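You operate a simulated robot arm through the tools that you are given. There is no shell and no other tool.

You are at the controls of a simulated robot arm. One attempt, no reset.

TASK
Tare the tray on the scale, scoop up the two potatoes beside it and weigh them in it.
Fine: tip them in from the scoop; scoop back; press WEIGH once; the tray ends on the scale.

It is judged by the outcome, as a careful person would: the job done as asked, and still so three seconds after it is handed in. It fails if anything else is knocked over, pushed out of place, dropped, spilled or broken.

THE ROBOT
A 6-joint arm with a two-finger parallel gripper, fixed in place. Base frame: the origin is on the floor under the middle of its stand, x ahead of it, y to its left, z up. Units: mm, rad, N and s.
It reaches about 1066 mm from its shoulder. Its first joint turns from -2.897 to 2.897 rad. Payload 3.91 kg.
Tool frame: the origin (TCP) lies between the finger pads and is the grasp point; the fingertips stand 30 mm ahead of it; z points along the fingers, y is the line along which they close. Largest opening 110 mm; finger width 20, thickness 10; the body of the gripper, 48 by 112 mm, starts 55 mm behind the TCP.
Orientation is that of the tool frame in the base frame, as [roll, pitch, yaw] about the fixed x, y, z axes, in that order (R = Rz(yaw) Ry(pitch) Rx(roll)). With the fingers straight down and closing along the base's y, the tool's x points along the base's -x, its y along +y and its z along -z.

THE INTERFACE
- The arm moves only by the tool servo_tool. Its argument "commands" is a list that holds one entry, the list of rows, each a list of 7 numbers: the turn, a rotation vector about the tool's x, y, z in units of 180 degrees (1.0 is 180 degrees), then the shift along the tool's x, y, z in units of 200 mm (1.0 is 200 mm), then the closure in counts, from 0 (fully open) to 255 (shut). In form: [[[wx, wy, wz, dx, dy, dz, grip], ...]]. A call has 1 to 20 rows; each row is the pose to reach, as a shift and turn from the pose commanded when the call began, along the tool's axes at that moment. A call with a number of a shift or a turn outside -1 to 1 is refused whole. A row lasts 0.2 s, in which the tool goes at most 50 mm and 0.15 rad; a call with a longer step from one row to the next is refused whole, and so is a gripper value outside its range. Where a pose cannot be reached the arm comes as near as it can. A force on the tool above 40 N (or 10 N above the force at the start of the call, whichever is more), or a blocked arm, ends the call early, and 0.2 s more pass. The fingers move at their own pace (about 153 mm/s each) and stop on an object; they squeeze with about 35 N. The grip force told is the motor's: it shows also when the fingers shut on nothing. Time passes only in rows, and 0.2 s behind the last, so rows that repeat a pose let the fingers close. It gives the time, the measured TCP pose, the force on the tool (base axes), the opening and the grip force at its end, in the units of the frame above (readings bear some noise), with the torque about the TCP (base axes, N m) and any sound that the robot's microphone picked up.
- Cameras (640 x 400 px; columns grow to the right, rows downward): "scene" is fixed at [401.2, -648.6, 1507.2]; the picture's right is [0.91, -0.41, 0.00], its down [-0.23, -0.49, -0.84] and it looks along [0.35, 0.76, -0.54] (base axes); focal length 287 px, centre (320, 200). "wrist" rides on the gripper at [72, 17, -103] in the tool frame; the picture's right is [-0.23, 0.97, 0.00], its down [-0.76, -0.18, -0.62] and it looks along [-0.61, -0.14, 0.78] (tool axes); focal length 222 px, centre (320, 200). There is no depth. A picture from a camera that has moved, and an enlarged one, comes with that camera's place and axes in the base frame and with its lens.
- get_image(camera): a new picture of that camera. The clock stands still meanwhile.
- enlarge(camera, box): a new picture of the part [left, top, right, bottom] of that camera's present view, enlarged. The clock stands still meanwhile.
- sign_off(): hands the job in; it is judged then, once.

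Nothing tells you positions but the pictures and the camera data. Unless the task says otherwise, let go and move clear before handing in.

The tools are called after "Emit:" by a JSON object that holds its "fn" and its "kwargs". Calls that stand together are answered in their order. servo_tool: Moves the arm, as the interface text tells. Its arguments: {"type":"object","properties":{"commands":{"type":"array","items":{"type":"array","items":{"type":"array","items":{"type":"number"}}}}},"required":["commands"]} The other tools are called the same way: get_image (camera) takes a picture; enlarge (camera, box) takes an enlarged picture of a part of a camera's view; sign_off () hands the job in.

At the start:

```text
time_s: 0.0
tool_pos: [469.4, 295.4, 1342.8]
tool_rot: [3.141, -0.001, -3.141]
force: [0.1, 0.8, -0.2]
moment: [-0.01, 0.0, -0.01]
width: 110.2
grasp_force: 0.0
```

scene: 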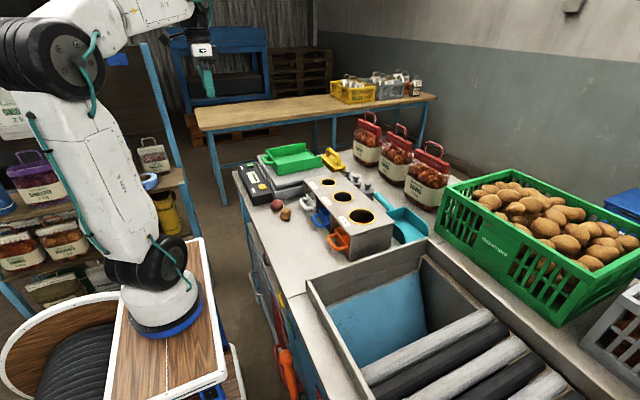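
wrist: 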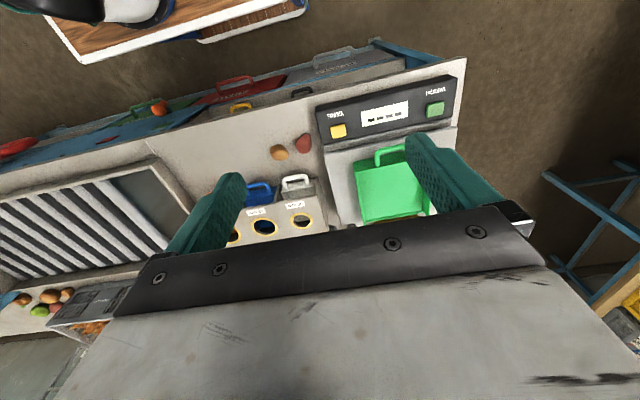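

I see the arm beside a grading table with a scale (green tray on it), two small potatoes near it, a sizing block with holes, and a blue scoop. I'll look closer before moving.

Emit:
{"fn": "enlarge", "kwargs": {"camera": "scene", "box": [220, 130, 380, 230]}}

Emit:
{"fn": "enlarge", "kwargs": {"camera": "scene", "box": [300, 160, 460, 260]}}

Emit:
{"fn": "enlarge", "kwargs": {"camera": "wrist", "box": [220, 70, 476, 230]}}

```text
4.00 times, centred on (300, 180) of scene
camera zoom: at [401.2, -648.6, 1507.2], right [0.91, -0.41, 0.0], down [-0.23, -0.49, -0.84], along [0.35, 0.76, -0.54], focal length 1147 px, centre (400, 280)
```

zoom: 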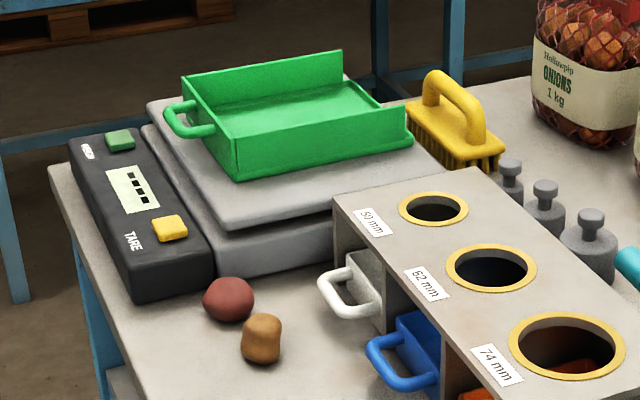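

```text
4.00 times, centred on (380, 210) of scene
camera zoom: at [401.2, -648.6, 1507.2], right [0.91, -0.41, 0.0], down [-0.23, -0.49, -0.84], along [0.35, 0.76, -0.54], focal length 1147 px, centre (80, 160)
```

zoom: 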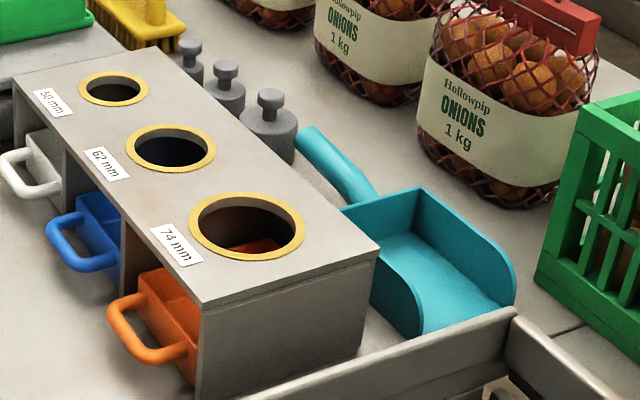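

```text
2.50 times, centred on (348, 150) of wrist
camera zoom: at [397.3, 312.6, 1445.1], right [0.23, 0.97, 0.0], down [0.76, -0.18, 0.62], along [0.61, -0.14, -0.78], focal length 555 px, centre (250, 325)
```

zoom: 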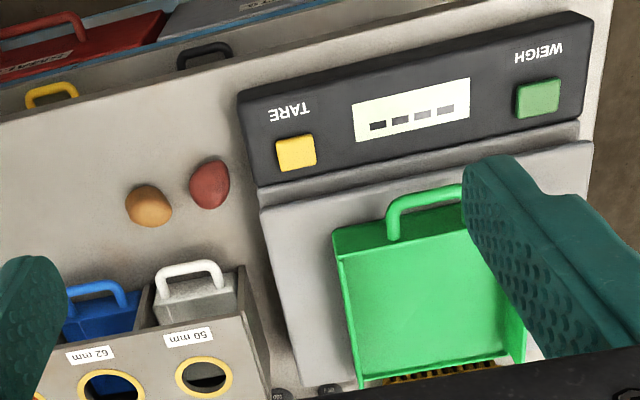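

The scale panel is on the near side, with TARE at about (595,310,950) and WEIGH at about (595,520,951). The potatoes are near (622,217) and (631,148), and the scoop is near (985,-130..120). I'll move closer to inspect before touching anything.

Emit:
{"fn": "servo_tool", "kwargs": {"commands": [[[0, 0, 0, -0.113, 0.043, 0.116, 0], [0, 0, 0, -0.226, 0.086, 0.232, 0], [0, 0, 0, -0.339, 0.13, 0.348, 0], [0, 0, 0, -0.453, 0.173, 0.464, 0], [0, 0, 0, -0.453, 0.173, 0.464, 0]]]}}

Emit:
{"fn": "get_image", "kwargs": {"camera": "wrist"}}

```text
time_s: 1.2
tool_pos: [561.6, 331.4, 1248.5]
tool_rot: [3.139, -0.001, -3.141]
force: [-0.6, -0.1, 0.4]
moment: [-0.06, 0.0, -0.02]
width: 109.8
grasp_force: 0.0
```

```text
taken
camera wrist: at [488.5, 348.2, 1351.9], right [0.23, 0.97, 0.0], down [0.76, -0.18, 0.62], along [0.61, -0.14, -0.78], focal length 222 px, centre (320, 200)
```

wrist: 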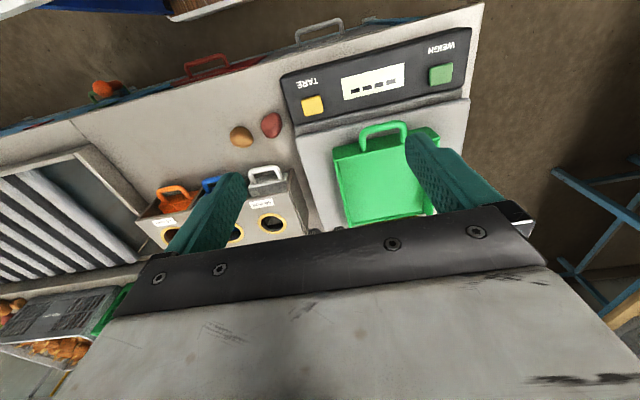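

Emit:
{"fn": "enlarge", "kwargs": {"camera": "wrist", "box": [220, 20, 476, 240]}}

Emit:
{"fn": "enlarge", "kwargs": {"camera": "scene", "box": [230, 130, 358, 210]}}

```text
1.82 times, centred on (348, 130) of wrist
camera zoom: at [488.5, 348.2, 1351.9], right [0.23, 0.97, 0.0], down [0.76, -0.18, 0.62], along [0.61, -0.14, -0.78], focal length 404 px, centre (269, 327)
```

zoom: 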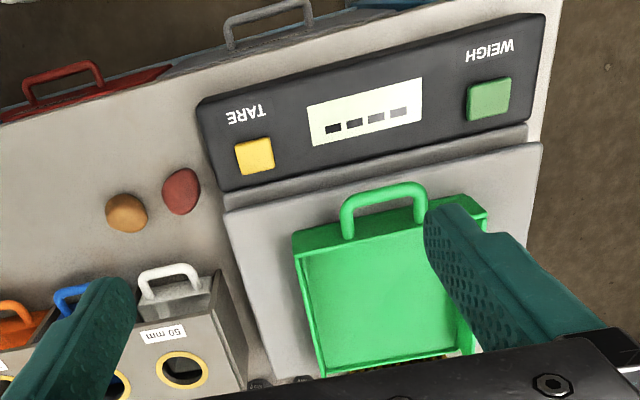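

```text
5.00 times, centred on (294, 170) of scene
camera zoom: at [401.2, -648.6, 1507.2], right [0.91, -0.41, 0.0], down [-0.23, -0.49, -0.84], along [0.35, 0.76, -0.54], focal length 1434 px, centre (450, 350)
```

zoom: 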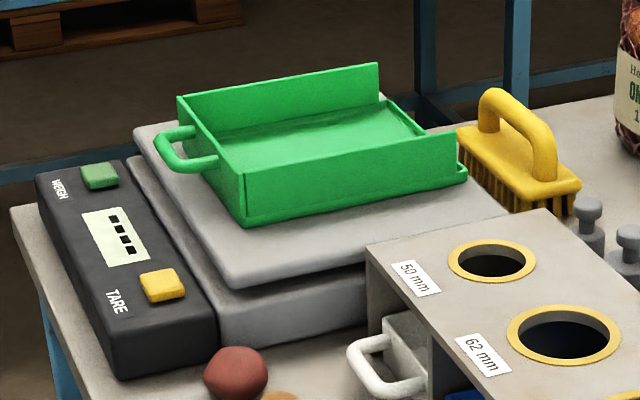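

Both cameras agree on the positions: the tray is empty and sits on the platform, and TARE is at about (594.5,309.5,951). I'll close the fingers and come down over TARE.

Emit:
{"fn": "servo_tool", "kwargs": {"commands": [[[0, 0, 0, -0.043, -0.025, 0.19, 255], [0, 0, 0, -0.087, -0.05, 0.38, 255], [0, 0, 0, -0.13, -0.075, 0.57, 255], [0, 0, 0, -0.173, -0.1025, 0.76, 255], [0, 0, 0, -0.173, -0.1025, 0.95, 255], [0, 0, 0, -0.173, -0.1025, 1.0, 255], [0, 0, 0, -0.173, -0.1025, 1.0, 255]]]}}

Emit:
{"fn": "get_image", "kwargs": {"camera": "wrist"}}

Emit:
{"fn": "enlarge", "kwargs": {"camera": "scene", "box": [210, 110, 370, 210]}}

```text
time_s: 2.8
tool_pos: [593.9, 310.0, 1048.7]
tool_rot: [3.141, 0.001, 3.141]
force: [0.0, -0.3, 0.4]
moment: [-0.01, 0.0, 0.0]
width: 0.1
grasp_force: 35.4
```

```text
taken
camera wrist: at [522.3, 328.0, 1152.0], right [0.23, 0.97, 0.0], down [0.76, -0.18, 0.62], along [0.61, -0.14, -0.78], focal length 222 px, centre (320, 200)
```

wrist: 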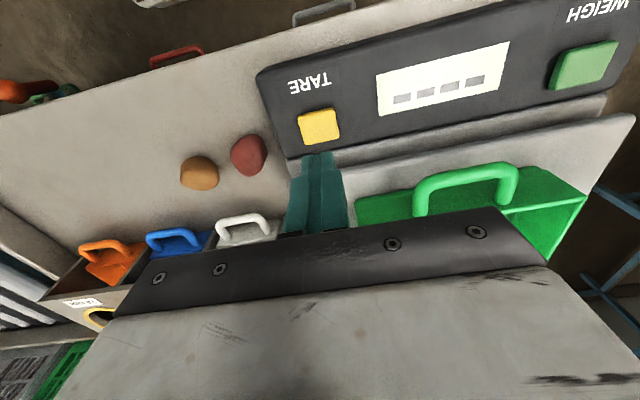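

```text
4.00 times, centred on (290, 160) of scene
camera zoom: at [401.2, -648.6, 1507.2], right [0.91, -0.41, 0.0], down [-0.23, -0.49, -0.84], along [0.35, 0.76, -0.54], focal length 1147 px, centre (440, 360)
```

zoom: 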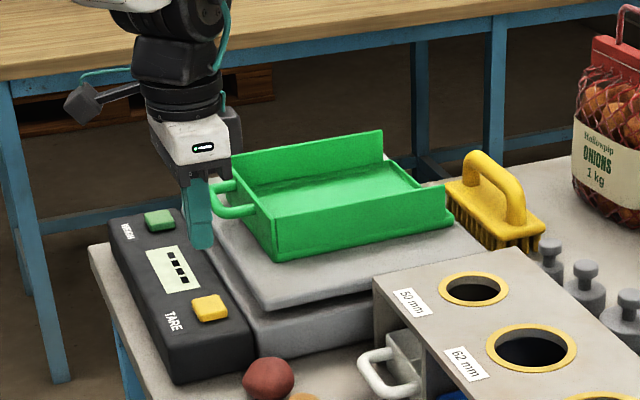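

The closed fingertips are right above TARE. I'll descend in small steps and watch for force and sound.

Emit:
{"fn": "servo_tool", "kwargs": {"commands": [[[0, 0, 0, 0, 0, 0.12, 255], [0, 0, 0, 0, 0, 0.22, 255], [0, 0, 0, 0, 0, 0.29, 255], [0, 0, 0, 0, 0, 0.32, 255], [0, 0, 0, 0, 0, 0.335, 255], [0, 0, 0, 0, 0, 0.345, 255], [0, 0, 0, 0, 0, 0.355, 255]]]}}

```text
time_s: 4.4
tool_pos: [594.0, 310.6, 979.6]
tool_rot: [3.137, 0.001, 3.141]
force: [-3.8, -0.5, 17.9]
moment: [-0.06, 0.1, 0.0]
width: 0.2
grasp_force: 34.8
heard: click
```

A click was heard with about 18 N of push. I'll check the display while the button is held, then raise the fingers.

Emit:
{"fn": "enlarge", "kwargs": {"camera": "scene", "box": [220, 150, 300, 200]}}

Emit:
{"fn": "servo_tool", "kwargs": {"commands": [[[0, 0, 0, 0, 0, -0.1, 255], [0, 0, 0, 0, 0, -0.3, 255], [0, 0, 0, 0, 0, -0.5, 255], [0, 0, 0, 0, 0, -0.5, 255]]]}}

Emit:
{"fn": "get_image", "kwargs": {"camera": "wrist"}}

Emit:
{"fn": "enlarge", "kwargs": {"camera": "scene", "box": [220, 150, 300, 200]}}

```text
8.00 times, centred on (260, 175) of scene
camera zoom: at [401.2, -648.6, 1507.2], right [0.91, -0.41, 0.0], down [-0.23, -0.49, -0.84], along [0.35, 0.76, -0.54], focal length 2294 px, centre (800, 400)
```

zoom: 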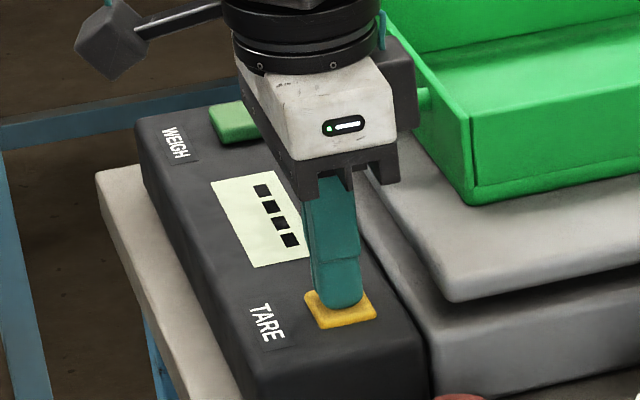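

```text
time_s: 5.4
tool_pos: [595.1, 309.8, 1080.5]
tool_rot: [3.141, 0.001, 3.141]
force: [-0.1, -0.2, 0.2]
moment: [0.01, -0.01, 0.0]
width: 0.2
grasp_force: 35.1
```

```text
taken
camera wrist: at [522.7, 326.3, 1182.3], right [0.23, 0.97, 0.0], down [0.76, -0.18, 0.62], along [0.61, -0.14, -0.78], focal length 222 px, centre (320, 200)
```

wrist: 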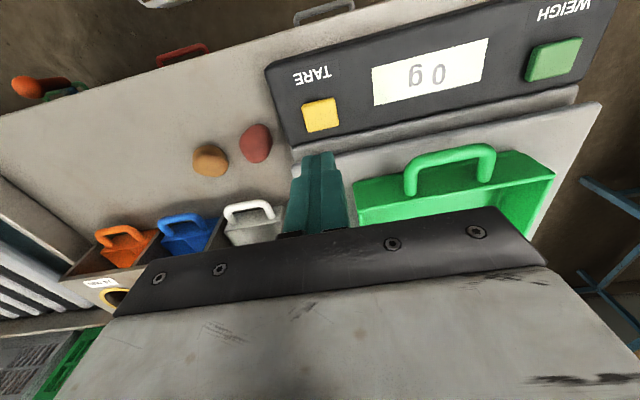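

```text
8.00 times, centred on (260, 175) of scene
camera zoom: at [401.2, -648.6, 1507.2], right [0.91, -0.41, 0.0], down [-0.23, -0.49, -0.84], along [0.35, 0.76, -0.54], focal length 2294 px, centre (800, 400)
```

zoom: 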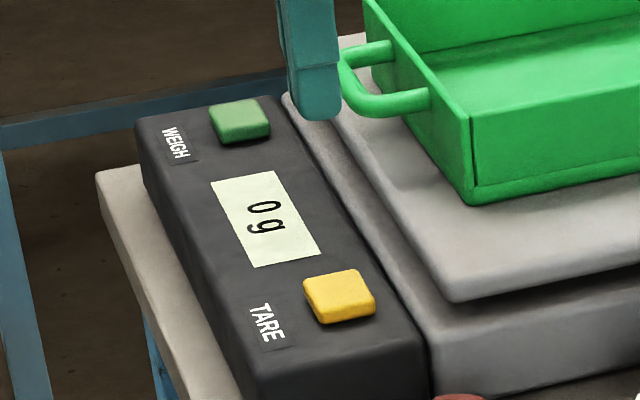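

The display reads 0 g, so the tray is tared. Next I'll raise and move toward the scoop to see it properly.

Emit:
{"fn": "servo_tool", "kwargs": {"commands": [[[0, 0, 0, 0, 0, -0.24, 255], [0, 0, 0, 0, -0.03, -0.48, 255], [0, 0, 0, -0.1, -0.15, -0.65, 255], [0, 0, 0, -0.2, -0.33, -0.75, 255], [0, 0, 0, -0.32, -0.52, -0.75, 200], [0, 0, 0, -0.44, -0.71, -0.75, 100], [0, 0, 0, -0.56, -0.9, -0.75, 50], [0, 0, 0, -0.64, -1.0, -0.75, 0], [0, 0, 0, -0.64, -1.0, -0.75, 0]]]}}

Emit:
{"fn": "servo_tool", "kwargs": {"commands": [[[0, 0, 0, -0.12, -0.12, 0, 0], [0, 0, 0, -0.24, -0.24, 0, 0], [0, 0, 0, -0.36, -0.36, 0, 0], [0, 0, 0, -0.5, -0.48, 0, 0], [0, 0, 0, -0.62, -0.6, 0, 0], [0, 0, 0, -0.62, -0.65, 0, 0], [0, 0, 0, -0.62, -0.65, 0, 0]]]}}

Emit:
{"fn": "get_image", "kwargs": {"camera": "wrist"}}

Emit:
{"fn": "get_image", "kwargs": {"camera": "scene"}}

```text
time_s: 7.4
tool_pos: [723.8, 110.4, 1228.5]
tool_rot: [3.141, -0.001, 3.141]
force: [-0.1, 0.0, 0.0]
moment: [0.02, -0.02, -0.01]
width: 110.0
grasp_force: 0.1
```

```text
time_s: 9.0
tool_pos: [846.9, -20.5, 1228.0]
tool_rot: [3.14, 0.0, 3.141]
force: [-0.5, -0.3, 0.3]
moment: [0.01, -0.02, 0.03]
width: 110.0
grasp_force: 0.1
```

```text
taken
camera wrist: at [775.1, -2.7, 1331.2], right [0.23, 0.97, 0.0], down [0.76, -0.18, 0.62], along [0.61, -0.14, -0.78], focal length 222 px, centre (320, 200)
```

wrist: 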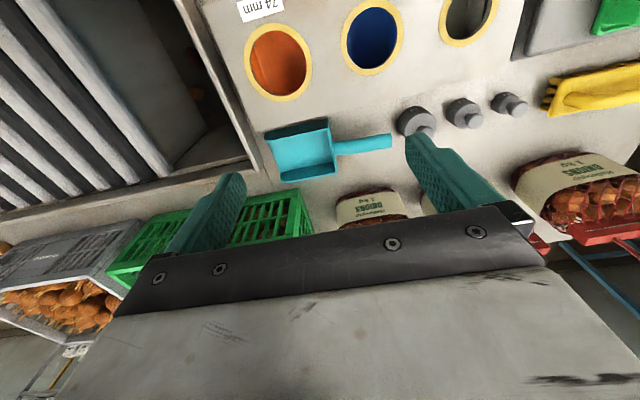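

```text
taken
```

scene: 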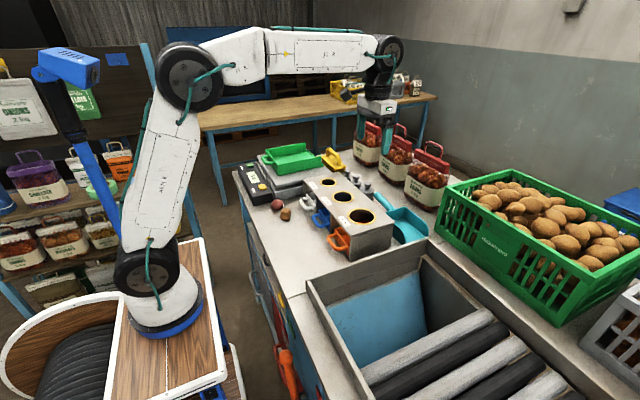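

Emit:
{"fn": "enlarge", "kwargs": {"camera": "wrist", "box": [240, 80, 440, 205]}}

Emit:
{"fn": "enlarge", "kwargs": {"camera": "scene", "box": [360, 180, 456, 240]}}

```text
3.20 times, centred on (340, 142) of wrist
camera zoom: at [775.1, -2.7, 1331.2], right [0.23, 0.97, 0.0], down [0.76, -0.18, 0.62], along [0.61, -0.14, -0.78], focal length 711 px, centre (256, 384)
```

zoom: 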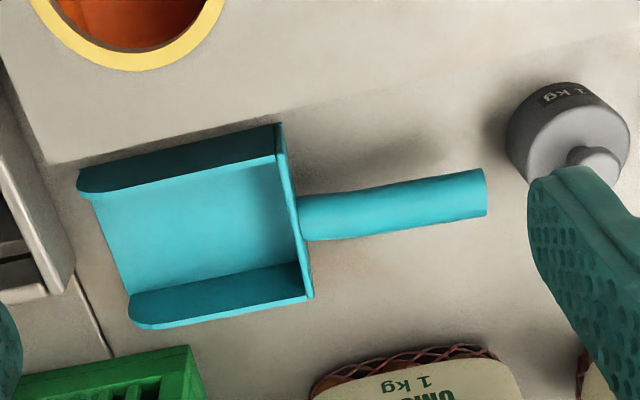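

```text
6.67 times, centred on (408, 210) of scene
camera zoom: at [401.2, -648.6, 1507.2], right [0.91, -0.41, 0.0], down [-0.23, -0.49, -0.84], along [0.35, 0.76, -0.54], focal length 1911 px, centre (-267, 133)
```

zoom: 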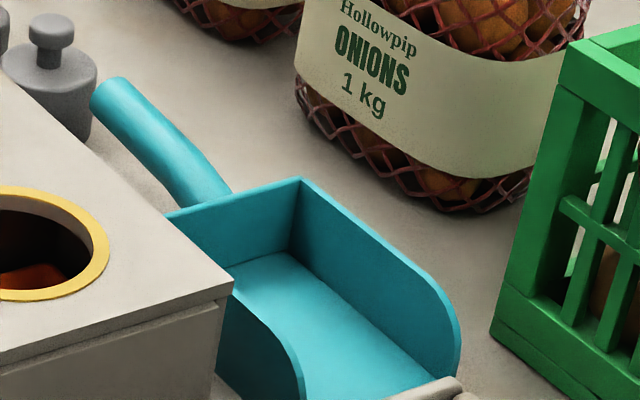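

The scoop's pan spans x≈919–1018 and y≈-153 to -23 with its mouth toward −y. The handle, about 25 mm thick and at z≈950, runs to (964,84). I'll turn the tool 90° so the fingers close along x, and look at the handle from behind.

Emit:
{"fn": "servo_tool", "kwargs": {"commands": [[[0, 0, 0.0454, -0.024, 0.037, 0.009, 0], [0, 0, 0.0908, -0.048, 0.073, 0.017, 0], [0, 0, 0.1363, -0.073, 0.11, 0.026, 0], [0, 0, 0.1817, -0.097, 0.146, 0.035, 0], [0, 0, 0.2271, -0.121, 0.183, 0.043, 0], [0, 0, 0.2725, -0.146, 0.22, 0.052, 0], [0, 0, 0.318, -0.17, 0.256, 0.06, 0], [0, 0, 0.3634, -0.194, 0.293, 0.069, 0], [0, 0, 0.4088, -0.218, 0.329, 0.078, 0], [0, 0, 0.4542, -0.243, 0.366, 0.086, 0], [0, 0, 0.5, -0.267, 0.4025, 0.095, 0], [0, 0, 0.5, -0.267, 0.4025, 0.095, 0]]]}}

Emit:
{"fn": "get_image", "kwargs": {"camera": "wrist"}}

Emit:
{"fn": "get_image", "kwargs": {"camera": "scene"}}

```text
time_s: 11.6
tool_pos: [899.2, 60.7, 1210.0]
tool_rot: [3.141, -0.001, 1.57]
force: [-1.3, 0.0, -0.1]
moment: [-0.01, 0.01, 0.02]
width: 109.9
grasp_force: 0.0
```

```text
taken
camera wrist: at [917.6, 133.4, 1312.2], right [0.97, -0.23, 0.0], down [-0.18, -0.76, 0.62], along [-0.14, -0.61, -0.78], focal length 222 px, centre (320, 200)
```

wrist: 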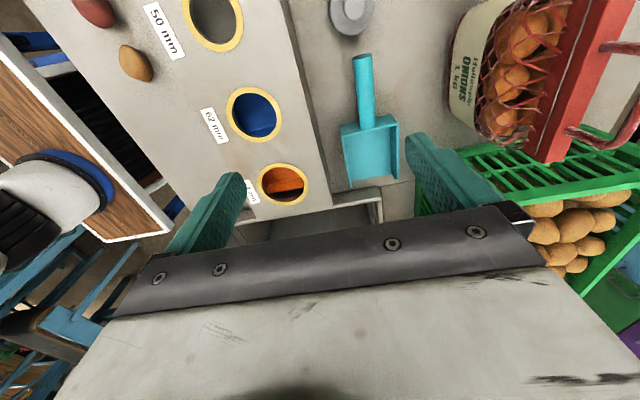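

```text
taken
```

scene: 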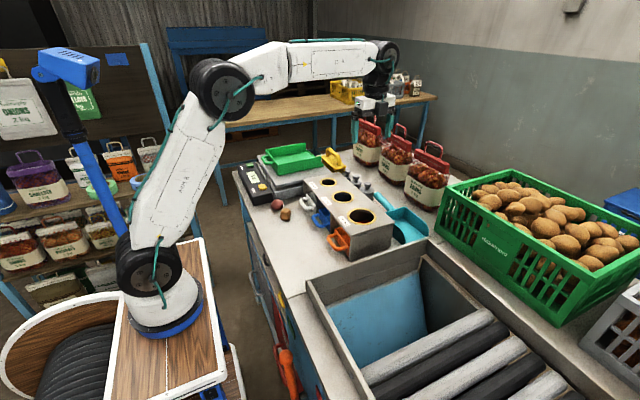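

Emit:
{"fn": "enlarge", "kwargs": {"camera": "wrist", "box": [300, 0, 460, 200]}}

```text
2.00 times, centred on (380, 100) of wrist
camera zoom: at [917.6, 133.4, 1312.2], right [0.97, -0.23, 0.0], down [-0.18, -0.76, 0.62], along [-0.14, -0.61, -0.78], focal length 444 px, centre (200, 400)
```

zoom: 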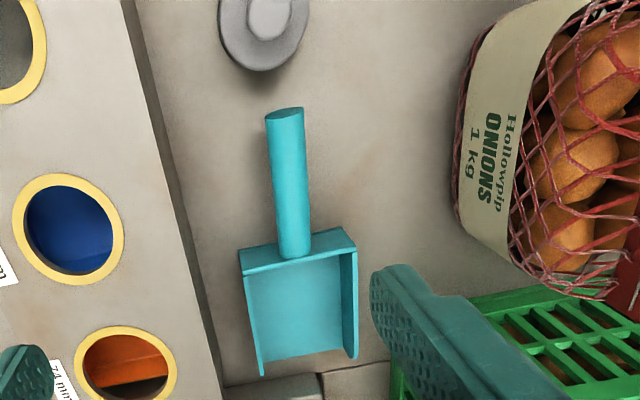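

The handle axis is at x≈964.5, running from about z 938 at the pan to about 950 at its tip, and both sides are clear for the fingers. I'll move above the handle near the pan with the fingers partly closed.

Emit:
{"fn": "servo_tool", "kwargs": {"commands": [[[0, 0, 0, -0.06, 0.1, 0.1, 40], [0, 0, 0, -0.13, 0.21, 0.25, 70], [0, 0, 0, -0.2, 0.3225, 0.4, 70], [0, 0, 0, -0.2, 0.3225, 0.6, 70], [0, 0, 0, -0.2, 0.3225, 0.75, 70], [0, 0, 0, -0.2, 0.3225, 0.75, 70]]]}}

Emit:
{"fn": "get_image", "kwargs": {"camera": "wrist"}}

Emit:
{"fn": "enlarge", "kwargs": {"camera": "scene", "box": [320, 100, 480, 250]}}

```text
time_s: 13.0
tool_pos: [963.9, 22.5, 1058.3]
tool_rot: [-3.141, -0.002, 1.571]
force: [-0.2, 0.2, -0.1]
moment: [-0.03, 0.02, 0.01]
width: 79.6
grasp_force: 0.1
```

```text
taken
camera wrist: at [981.6, 94.4, 1161.8], right [0.97, -0.23, 0.0], down [-0.18, -0.76, 0.62], along [-0.14, -0.61, -0.78], focal length 222 px, centre (320, 200)
```

wrist: 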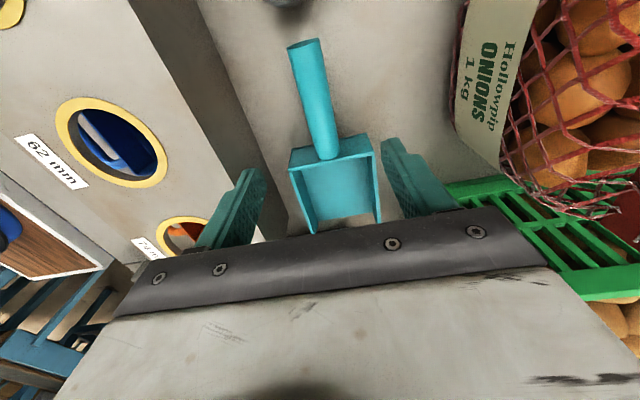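

```text
2.67 times, centred on (400, 175) of scene
camera zoom: at [401.2, -648.6, 1507.2], right [0.91, -0.41, 0.0], down [-0.23, -0.49, -0.84], along [0.35, 0.76, -0.54], focal length 765 px, centre (107, 267)
```

zoom: 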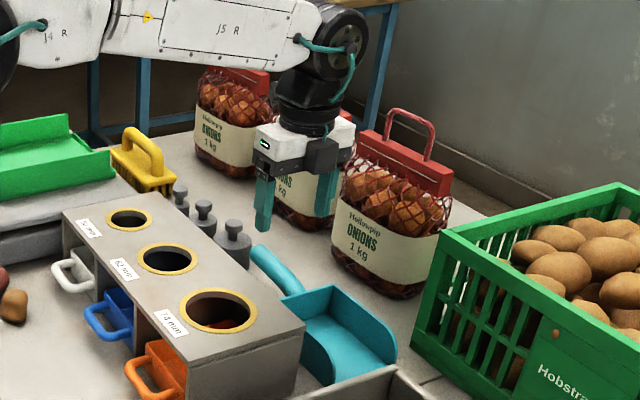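

The handle lines up with the finger plane to within about 1 mm. I'll descend around it and close the fingers.

Emit:
{"fn": "servo_tool", "kwargs": {"commands": [[[0, 0, 0, 0, 0.005, 0.2, 70], [0, 0, 0, 0, 0.005, 0.4, 70], [0, 0, 0, 0, 0.005, 0.5, 70], [0, 0, 0, 0, 0.005, 0.56, 70], [0, 0, 0, 0, 0.005, 0.585, 70], [0, 0, 0, 0, 0.005, 0.585, 70]]]}}

Emit:
{"fn": "get_image", "kwargs": {"camera": "wrist"}}

Emit:
{"fn": "enlarge", "kwargs": {"camera": "scene", "box": [340, 120, 468, 220]}}

```text
time_s: 14.4
tool_pos: [964.9, 20.6, 942.2]
tool_rot: [-3.141, -0.003, 1.571]
force: [0.7, -0.2, 0.5]
moment: [-0.03, -0.02, 0.01]
width: 79.9
grasp_force: 0.0
```

```text
taken
camera wrist: at [982.5, 93.1, 1045.4], right [0.97, -0.23, 0.0], down [-0.18, -0.76, 0.62], along [-0.14, -0.61, -0.78], focal length 222 px, centre (320, 200)
```

wrist: 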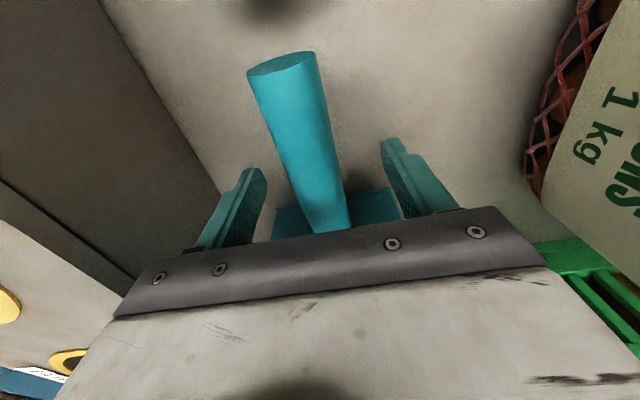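

```text
4.00 times, centred on (404, 170) of scene
camera zoom: at [401.2, -648.6, 1507.2], right [0.91, -0.41, 0.0], down [-0.23, -0.49, -0.84], along [0.35, 0.76, -0.54], focal length 1147 px, centre (-16, 320)
```

zoom: 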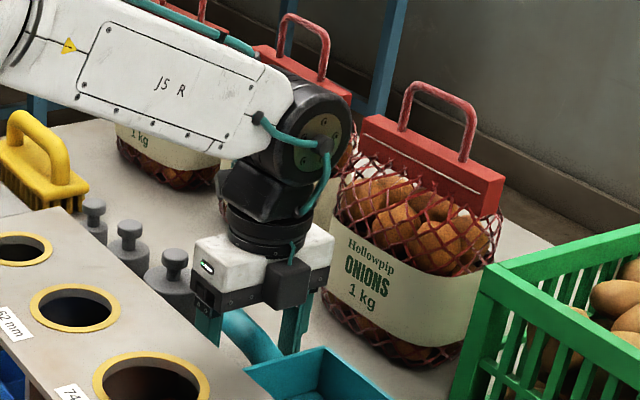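

The fingers straddle the handle cleanly. Closing on it now.

Emit:
{"fn": "servo_tool", "kwargs": {"commands": [[[0, 0, 0, 0, 0, 0, 120], [0, 0, 0, 0, 0, 0, 160], [0, 0, 0, 0, 0, 0, 255], [0, 0, 0, 0, 0, 0, 255], [0, 0, 0, 0, 0, 0, 255]]]}}

Emit:
{"fn": "get_image", "kwargs": {"camera": "wrist"}}

```text
time_s: 15.6
tool_pos: [964.6, 20.3, 941.5]
tool_rot: [3.141, -0.004, 1.57]
force: [0.6, 0.6, -0.3]
moment: [0.08, -0.02, -0.04]
width: 26.4
grasp_force: 35.0
```

```text
taken
camera wrist: at [982.5, 93.1, 1045.4], right [0.97, -0.23, 0.0], down [-0.18, -0.76, 0.62], along [-0.14, -0.61, -0.78], focal length 222 px, centre (320, 200)
```

wrist: 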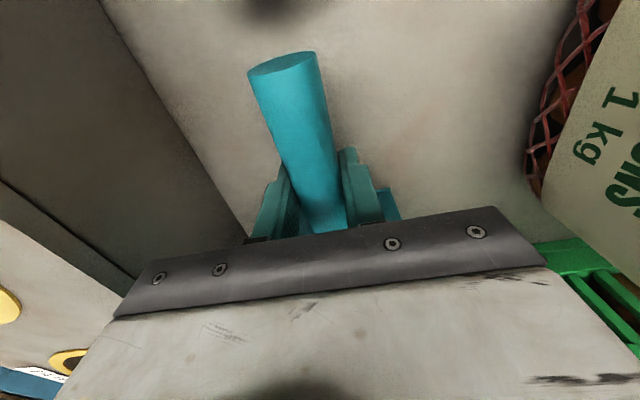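

The grip is solid at 26.4 mm, and this grasp pose (965,20,942.5, yaw 1.57) is where the scoop goes back. I'll lift a little and check that the scoop doesn't swivel.

Emit:
{"fn": "servo_tool", "kwargs": {"commands": [[[0, 0, 0, 0, 0, -0.03, 255], [0, 0, 0, 0, 0, -0.08, 255], [0, 0, 0, 0, 0, -0.15, 255], [0, 0, 0, 0, 0, -0.25, 255], [0, 0, 0, 0, 0, -0.25, 255]]]}}

Emit:
{"fn": "enlarge", "kwargs": {"camera": "scene", "box": [340, 140, 468, 240]}}

Emit:
{"fn": "get_image", "kwargs": {"camera": "wrist"}}

```text
time_s: 16.8
tool_pos: [965.4, 21.1, 992.6]
tool_rot: [-3.141, -0.002, 1.57]
force: [-0.6, 0.1, -1.3]
moment: [0.02, 0.01, 0.0]
width: 26.3
grasp_force: 35.5
```

```text
4.00 times, centred on (404, 190) of scene
camera zoom: at [401.2, -648.6, 1507.2], right [0.91, -0.41, 0.0], down [-0.23, -0.49, -0.84], along [0.35, 0.76, -0.54], focal length 1147 px, centre (-16, 240)
```

zoom: 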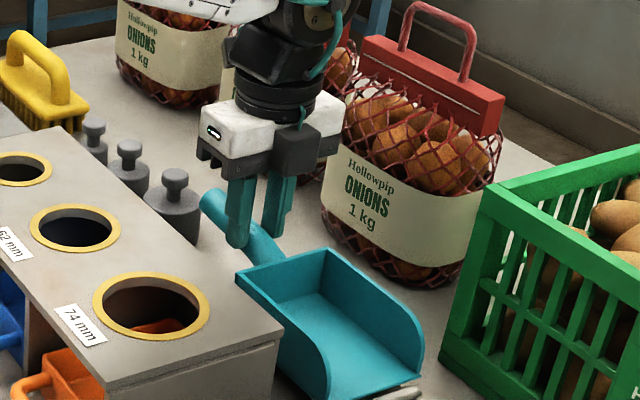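

```text
taken
camera wrist: at [982.9, 93.2, 1095.5], right [0.97, -0.23, 0.0], down [-0.18, -0.76, 0.62], along [-0.14, -0.61, -0.78], focal length 222 px, centre (320, 200)
```

wrist: 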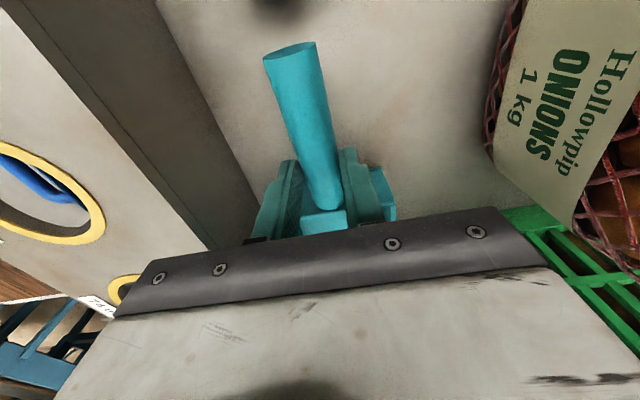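

The handle appears to sit lower between the fingers than before, so I'm checking the scoop's attitude before going on.

Emit:
{"fn": "enlarge", "kwargs": {"camera": "scene", "box": [376, 170, 456, 245]}}

Emit:
{"fn": "enlarge", "kwargs": {"camera": "wrist", "box": [220, 20, 420, 250]}}

```text
5.33 times, centred on (416, 208) of scene
camera zoom: at [401.2, -648.6, 1507.2], right [0.91, -0.41, 0.0], down [-0.23, -0.49, -0.84], along [0.35, 0.76, -0.54], focal length 1529 px, centre (-192, 160)
```

zoom: 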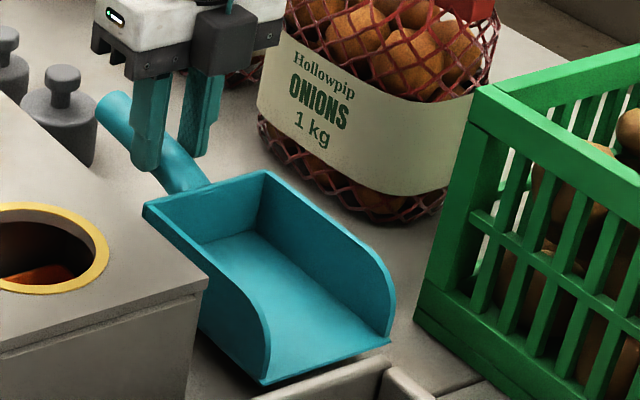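

```text
1.74 times, centred on (320, 135) of wrist
camera zoom: at [982.9, 93.2, 1095.5], right [0.97, -0.23, 0.0], down [-0.18, -0.76, 0.62], along [-0.14, -0.61, -0.78], focal length 386 px, centre (320, 313)
```

zoom: 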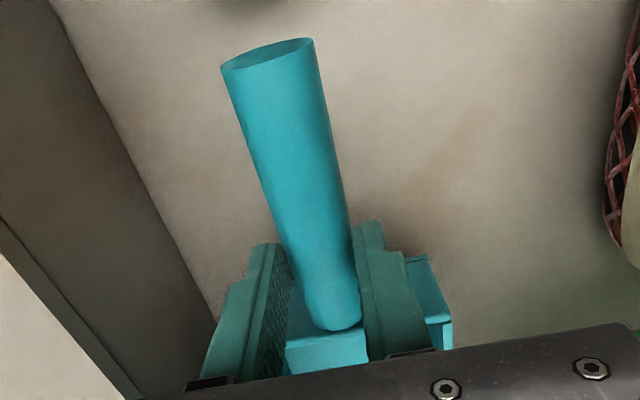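

The scoop rose only about 20–30 mm for 50 mm of lift, so it slid down in the fingers, though it stayed level. I'll lower gently to set it back before it slips further, checking on the way.

Emit:
{"fn": "servo_tool", "kwargs": {"commands": [[[0, 0, 0, 0, 0, 0.03, 255], [0, 0, 0, 0, 0, 0.06, 255]]]}}

Emit:
{"fn": "enlarge", "kwargs": {"camera": "wrist", "box": [220, 20, 420, 250]}}

Emit:
{"fn": "enlarge", "kwargs": {"camera": "scene", "box": [376, 170, 456, 245]}}

```text
time_s: 17.4
tool_pos: [965.8, 19.7, 980.1]
tool_rot: [3.141, -0.002, 1.57]
force: [-0.3, -0.6, -0.6]
moment: [0.03, 0.02, 0.02]
width: 26.0
grasp_force: 35.0
```

```text
1.74 times, centred on (320, 135) of wrist
camera zoom: at [982.7, 93.3, 1083.6], right [0.97, -0.23, 0.0], down [-0.18, -0.76, 0.62], along [-0.14, -0.61, -0.78], focal length 386 px, centre (320, 313)
```

zoom: 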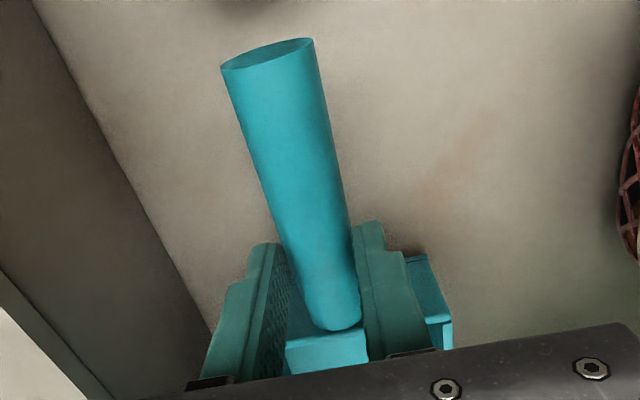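

```text
5.33 times, centred on (416, 208) of scene
camera zoom: at [401.2, -648.6, 1507.2], right [0.91, -0.41, 0.0], down [-0.23, -0.49, -0.84], along [0.35, 0.76, -0.54], focal length 1529 px, centre (-192, 160)
```

zoom: 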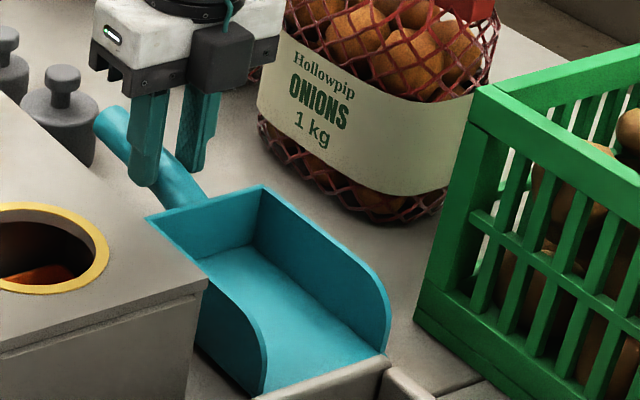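

The scoop holds steady now with no creep, about 7 mm above the table. I'll set it down where it was, release it, and take a deeper grip.

Emit:
{"fn": "servo_tool", "kwargs": {"commands": [[[0, 0, 0, 0, 0, 0.015, 255], [0, 0, 0, 0, 0, 0.03, 255], [0, 0, 0, 0, 0, 0.035, 255], [0, 0, 0, 0, 0, 0.035, 255]]]}}

Emit:
{"fn": "enlarge", "kwargs": {"camera": "wrist", "box": [220, 20, 420, 250]}}

Emit:
{"fn": "enlarge", "kwargs": {"camera": "scene", "box": [376, 170, 456, 245]}}

```text
time_s: 18.4
tool_pos: [965.5, 20.7, 973.6]
tool_rot: [3.139, 0.0, 1.57]
force: [-0.3, 0.7, 5.1]
moment: [-0.31, 0.0, 0.0]
width: 26.1
grasp_force: 34.3
```

```text
1.74 times, centred on (320, 135) of wrist
camera zoom: at [982.7, 93.3, 1076.9], right [0.97, -0.23, 0.0], down [-0.18, -0.76, 0.62], along [-0.14, -0.61, -0.78], focal length 386 px, centre (320, 313)
```

zoom: 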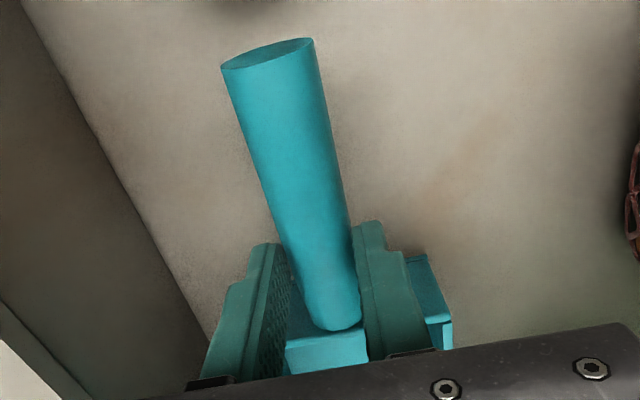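

```text
5.33 times, centred on (416, 208) of scene
camera zoom: at [401.2, -648.6, 1507.2], right [0.91, -0.41, 0.0], down [-0.23, -0.49, -0.84], along [0.35, 0.76, -0.54], focal length 1529 px, centre (-192, 160)
```

zoom: 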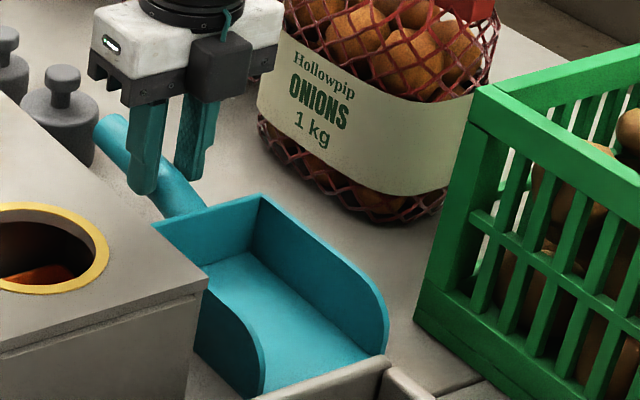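

It is back on the table with light contact. Before regripping I'll look at the mouth end near the hopper rim, to see whether something held it down.

Emit:
{"fn": "enlarge", "kwargs": {"camera": "scene", "box": [390, 215, 454, 255]}}

Emit:
{"fn": "enlarge", "kwargs": {"camera": "scene", "box": [366, 180, 414, 210]}}

```text
10.00 times, centred on (422, 235) of scene
camera zoom: at [401.2, -648.6, 1507.2], right [0.91, -0.41, 0.0], down [-0.23, -0.49, -0.84], along [0.35, 0.76, -0.54], focal length 2867 px, centre (-700, -150)
```

zoom: 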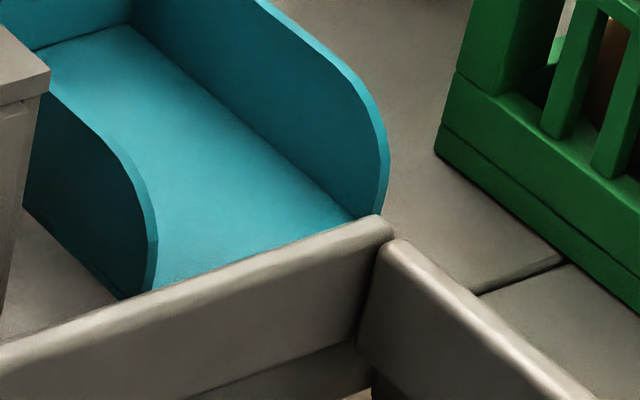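

```text
13.33 times, centred on (390, 195) of scene
camera zoom: at [401.2, -648.6, 1507.2], right [0.91, -0.41, 0.0], down [-0.23, -0.49, -0.84], along [0.35, 0.76, -0.54], focal length 3823 px, centre (-613, 267)
```

zoom: 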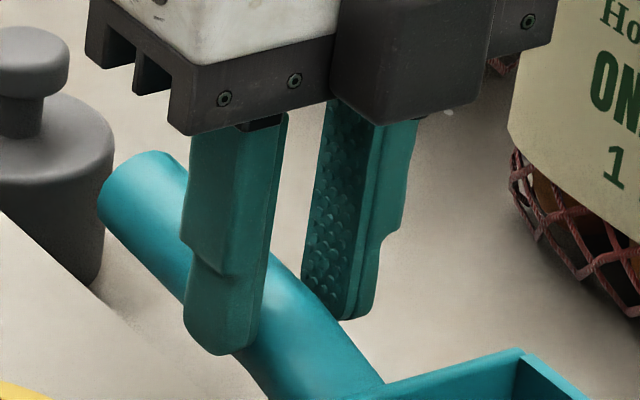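

The handle is only held by the fingertips, and nothing overhangs the scoop. I'll open, go down for a deeper grip, close, and lift just a few millimetres to see how it holds.

Emit:
{"fn": "servo_tool", "kwargs": {"commands": [[[0, 0, 0, 0, 0, 0, 180], [0, 0, 0, 0, 0, 0, 116], [0, 0, 0, 0, 0, 0, 116], [0, 0, 0, 0, 0, 0.06, 116], [0, 0, 0, 0, 0, 0.12, 116], [0, 0, 0, 0, 0, 0.16, 116], [0, 0, 0, 0, 0, 0.18, 116], [0, 0, 0, 0, 0, 0.18, 116]]]}}

Emit:
{"fn": "enlarge", "kwargs": {"camera": "wrist", "box": [220, 20, 420, 250]}}

Emit:
{"fn": "enlarge", "kwargs": {"camera": "scene", "box": [366, 180, 414, 210]}}

```text
time_s: 20.2
tool_pos: [965.2, 19.8, 937.7]
tool_rot: [3.141, -0.003, 1.571]
force: [-0.1, 0.3, 0.9]
moment: [0.0, 0.0, 0.01]
width: 59.9
grasp_force: 0.0
```

```text
1.74 times, centred on (320, 135) of wrist
camera zoom: at [983.0, 93.2, 1040.3], right [0.97, -0.23, 0.0], down [-0.18, -0.76, 0.62], along [-0.14, -0.61, -0.78], focal length 386 px, centre (320, 313)
```

zoom: 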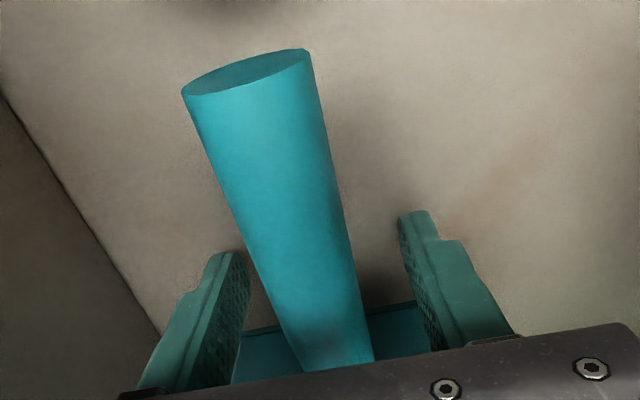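

```text
13.33 times, centred on (390, 195) of scene
camera zoom: at [401.2, -648.6, 1507.2], right [0.91, -0.41, 0.0], down [-0.23, -0.49, -0.84], along [0.35, 0.76, -0.54], focal length 3823 px, centre (-613, 267)
```

zoom: 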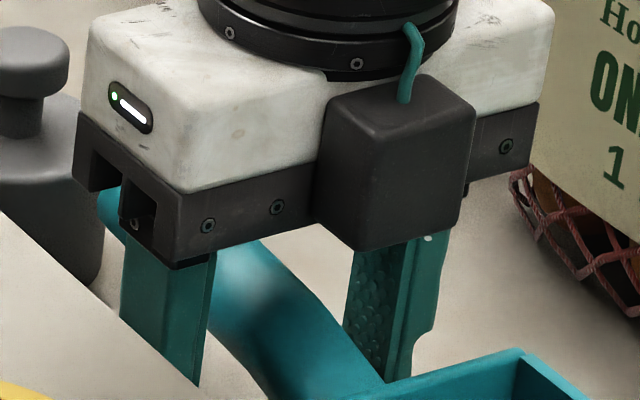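

The handle is now well inside the fingers. Closing, then a 5 mm test lift.

Emit:
{"fn": "servo_tool", "kwargs": {"commands": [[[0, 0, 0, 0, 0, 0, 255], [0, 0, 0, 0, 0, 0, 255], [0, 0, 0, 0, 0, 0, 255], [0, 0, 0, 0, 0, 0, 255], [0, 0, 0, 0, 0, 0, 255]]]}}

Emit:
{"fn": "enlarge", "kwargs": {"camera": "wrist", "box": [220, 20, 420, 250]}}

Emit:
{"fn": "servo_tool", "kwargs": {"commands": [[[0, 0, 0, 0, 0, -0.01, 255], [0, 0, 0, 0, 0, -0.02, 255], [0, 0, 0, 0, 0, -0.03, 255]]]}}

Emit:
{"fn": "enlarge", "kwargs": {"camera": "wrist", "box": [220, 20, 420, 250]}}

```text
time_s: 21.4
tool_pos: [966.7, 20.5, 937.1]
tool_rot: [3.14, -0.002, 1.572]
force: [-0.8, -0.4, 0.2]
moment: [0.07, 0.02, 0.0]
width: 26.2
grasp_force: 34.9
```

```text
1.74 times, centred on (320, 135) of wrist
camera zoom: at [983.1, 93.2, 1040.3], right [0.97, -0.23, 0.0], down [-0.18, -0.76, 0.62], along [-0.14, -0.61, -0.78], focal length 386 px, centre (320, 313)
```

zoom: 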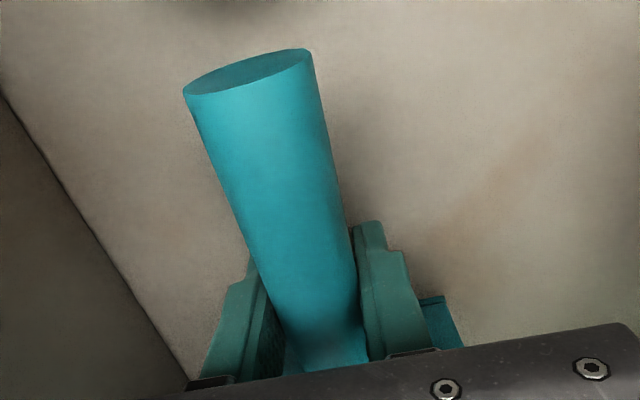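

```text
time_s: 22.2
tool_pos: [965.2, 20.5, 942.8]
tool_rot: [3.142, -0.002, 1.571]
force: [0.1, -0.2, -1.1]
moment: [0.07, -0.01, 0.01]
width: 26.2
grasp_force: 34.5
```

```text
1.74 times, centred on (320, 135) of wrist
camera zoom: at [982.9, 93.2, 1046.4], right [0.97, -0.23, 0.0], down [-0.18, -0.76, 0.62], along [-0.14, -0.61, -0.78], focal length 386 px, centre (320, 313)
```

zoom: 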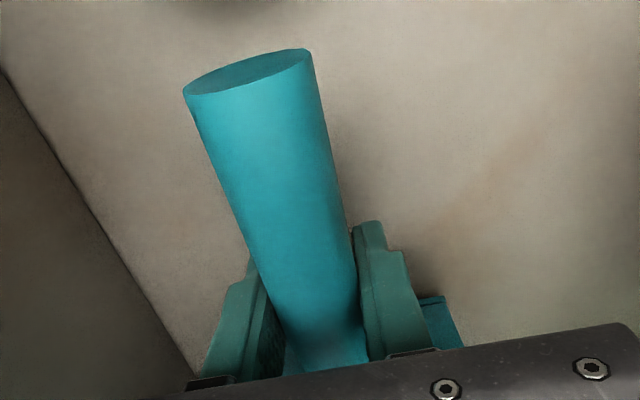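

There was no slip over that first lift. I'll continue up in stages, still slowly.

Emit:
{"fn": "servo_tool", "kwargs": {"commands": [[[0, 0, 0, 0, 0, -0.02, 255], [0, 0, 0, 0, 0, -0.04, 255], [0, 0, 0, 0, 0, -0.06, 255], [0, 0, 0, 0, 0, -0.08, 255], [0, 0, 0, 0, 0, -0.1, 255], [0, 0, 0, 0, 0, -0.1, 255]]]}}

Emit:
{"fn": "enlarge", "kwargs": {"camera": "wrist", "box": [220, 20, 420, 250]}}

Emit:
{"fn": "enlarge", "kwargs": {"camera": "scene", "box": [356, 170, 476, 245]}}

```text
time_s: 23.6
tool_pos: [965.1, 20.3, 963.1]
tool_rot: [-3.141, -0.001, 1.57]
force: [0.5, -0.1, -1.5]
moment: [0.04, 0.03, 0.04]
width: 26.2
grasp_force: 35.4
```

```text
1.74 times, centred on (320, 135) of wrist
camera zoom: at [982.6, 93.4, 1066.1], right [0.97, -0.23, 0.0], down [-0.18, -0.76, 0.62], along [-0.14, -0.61, -0.78], focal length 386 px, centre (320, 313)
```

zoom: 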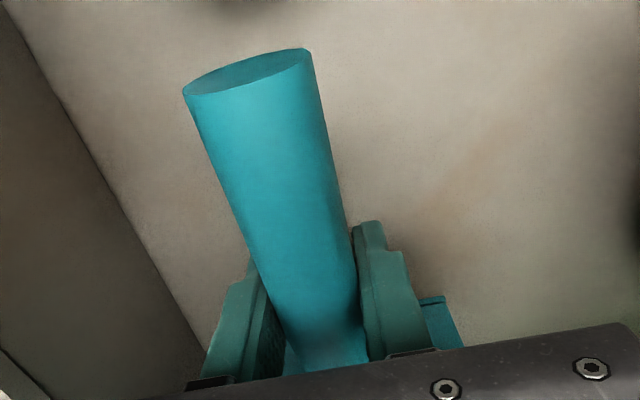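

```text
5.33 times, centred on (416, 208) of scene
camera zoom: at [401.2, -648.6, 1507.2], right [0.91, -0.41, 0.0], down [-0.23, -0.49, -0.84], along [0.35, 0.76, -0.54], focal length 1529 px, centre (-192, 160)
```

zoom: 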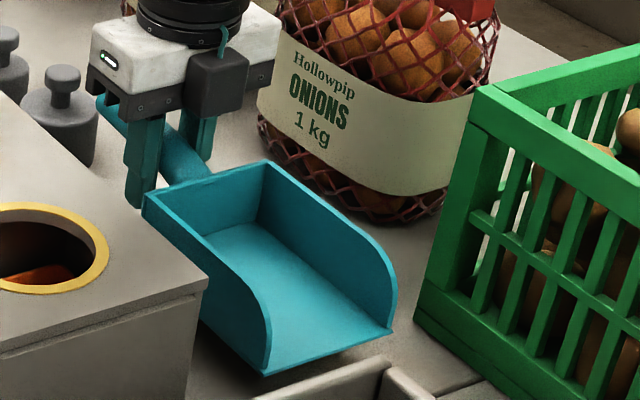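

It holds well this time. Continuing upward at moderate speed, then checking again.

Emit:
{"fn": "servo_tool", "kwargs": {"commands": [[[0, 0, 0, 0, 0, -0.03, 255], [0, 0, 0, 0, 0, -0.08, 255], [0, 0, 0, 0, 0, -0.14, 255], [0, 0, 0, 0, 0, -0.2, 255], [0, 0, 0, 0, 0, -0.26, 255], [0, 0, 0, 0, 0, -0.32, 255], [0, 0, 0, 0, 0, -0.38, 255], [0, 0, 0, 0, 0, -0.44, 255], [0, 0, 0, 0, 0, -0.5, 255], [0, 0, 0, 0, 0, -0.56, 255], [0, 0, 0, 0, 0, -0.62, 255], [0, 0, 0, 0, 0, -0.66, 255], [0, 0, 0, 0, 0, -0.68, 255]]]}}

Emit:
{"fn": "get_image", "kwargs": {"camera": "wrist"}}

Emit:
{"fn": "enlarge", "kwargs": {"camera": "scene", "box": [320, 80, 480, 180]}}

```text
time_s: 26.4
tool_pos: [965.7, 21.7, 1099.3]
tool_rot: [3.141, -0.001, 1.57]
force: [-0.7, 0.4, -0.8]
moment: [0.01, 0.02, 0.01]
width: 26.2
grasp_force: 35.4
```

```text
taken
camera wrist: at [982.5, 93.5, 1202.2], right [0.97, -0.23, 0.0], down [-0.18, -0.76, 0.62], along [-0.14, -0.61, -0.78], focal length 222 px, centre (320, 200)
```

wrist: 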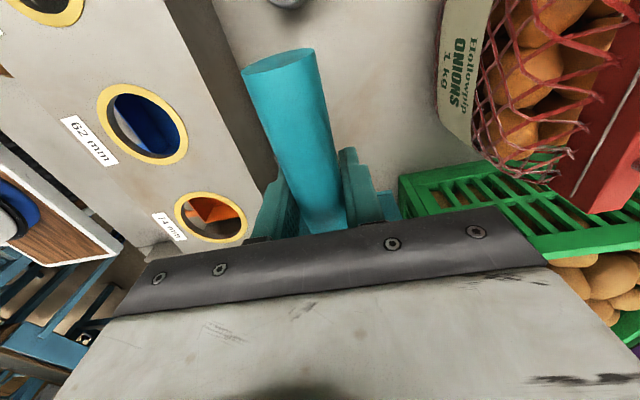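

```text
4.00 times, centred on (400, 130) of scene
camera zoom: at [401.2, -648.6, 1507.2], right [0.91, -0.41, 0.0], down [-0.23, -0.49, -0.84], along [0.35, 0.76, -0.54], focal length 1147 px, centre (0, 480)
```

zoom: 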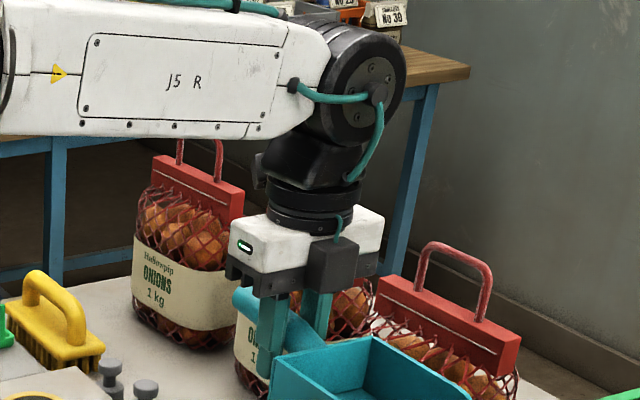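

The grip is unchanged, so I'll carry the scoop back over the sizing block toward the robot side, where there's room to turn it around.

Emit:
{"fn": "servo_tool", "kwargs": {"commands": [[[0, 0, 0, 0, -0.03, 0, 255], [0, 0, 0, 0, -0.09, 0, 255], [0, 0, 0, 0, -0.18, 0, 255], [0, 0, 0, 0, -0.3, 0, 255], [0, 0, 0, 0, -0.43, 0, 255], [0, 0, 0, 0, -0.56, 0, 255], [0, 0, 0, 0, -0.69, 0, 255], [0, 0, 0, 0, -0.81, 0, 255], [0, 0, 0, 0, -0.91, 0, 255], [0, 0, 0, 0, -0.97, 0, 255], [0, 0, 0, 0, -1.0, 0, 255]]]}}

Emit:
{"fn": "servo_tool", "kwargs": {"commands": [[[0, 0, 0, 0, -0.03, 0, 255], [0, 0, -0.02, -0.01, -0.08, 0, 255], [0, 0, -0.05, -0.02, -0.15, 0, 255], [0, 0, -0.09, -0.03, -0.22, 0, 255], [0, 0, -0.13, -0.04, -0.29, 0, 255], [0, 0, -0.17, -0.05, -0.36, 0, 255], [0, 0, -0.21, -0.06, -0.43, 0, 255], [0, 0, -0.25, -0.07, -0.5, 0, 255], [0, 0, -0.29, -0.08, -0.56, 0, 255], [0, 0, -0.33, -0.09, -0.62, 0, 255], [0, 0, -0.37, -0.1, -0.66, 0, 255], [0, 0, -0.41, -0.1, -0.69, 0, 255], [0, 0, -0.45, -0.1, -0.7, 0, 255], [0, 0, -0.48, -0.1, -0.7, 0, 255], [0, 0, -0.5, -0.1, -0.7, 0, 255]]]}}

Emit:
{"fn": "get_image", "kwargs": {"camera": "wrist"}}

Emit:
{"fn": "get_image", "kwargs": {"camera": "scene"}}

```text
time_s: 28.8
tool_pos: [767.0, 21.1, 1098.1]
tool_rot: [-3.14, -0.001, 1.572]
force: [1.5, -0.1, -1.7]
moment: [0.05, 0.07, 0.03]
width: 26.5
grasp_force: 35.1
```

```text
time_s: 32.0
tool_pos: [625.7, -0.6, 1100.6]
tool_rot: [3.139, 0.0, -3.139]
force: [0.2, -0.6, -1.3]
moment: [-0.03, 0.07, 0.02]
width: 26.1
grasp_force: 35.0
```

```text
taken
camera wrist: at [553.8, 17.6, 1201.9], right [0.23, 0.97, 0.0], down [0.76, -0.18, 0.62], along [0.61, -0.14, -0.78], focal length 222 px, centre (320, 200)
```

wrist: 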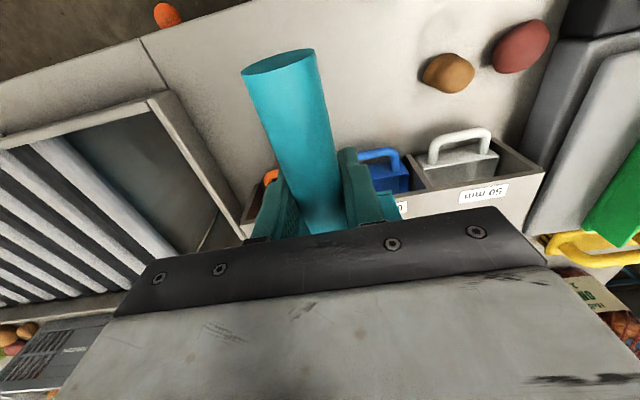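

```text
taken
```

scene: 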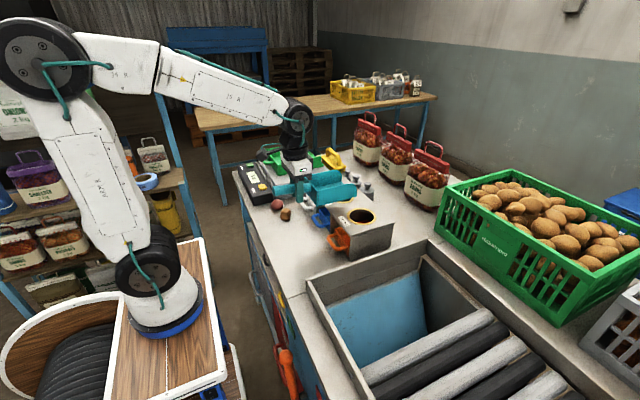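

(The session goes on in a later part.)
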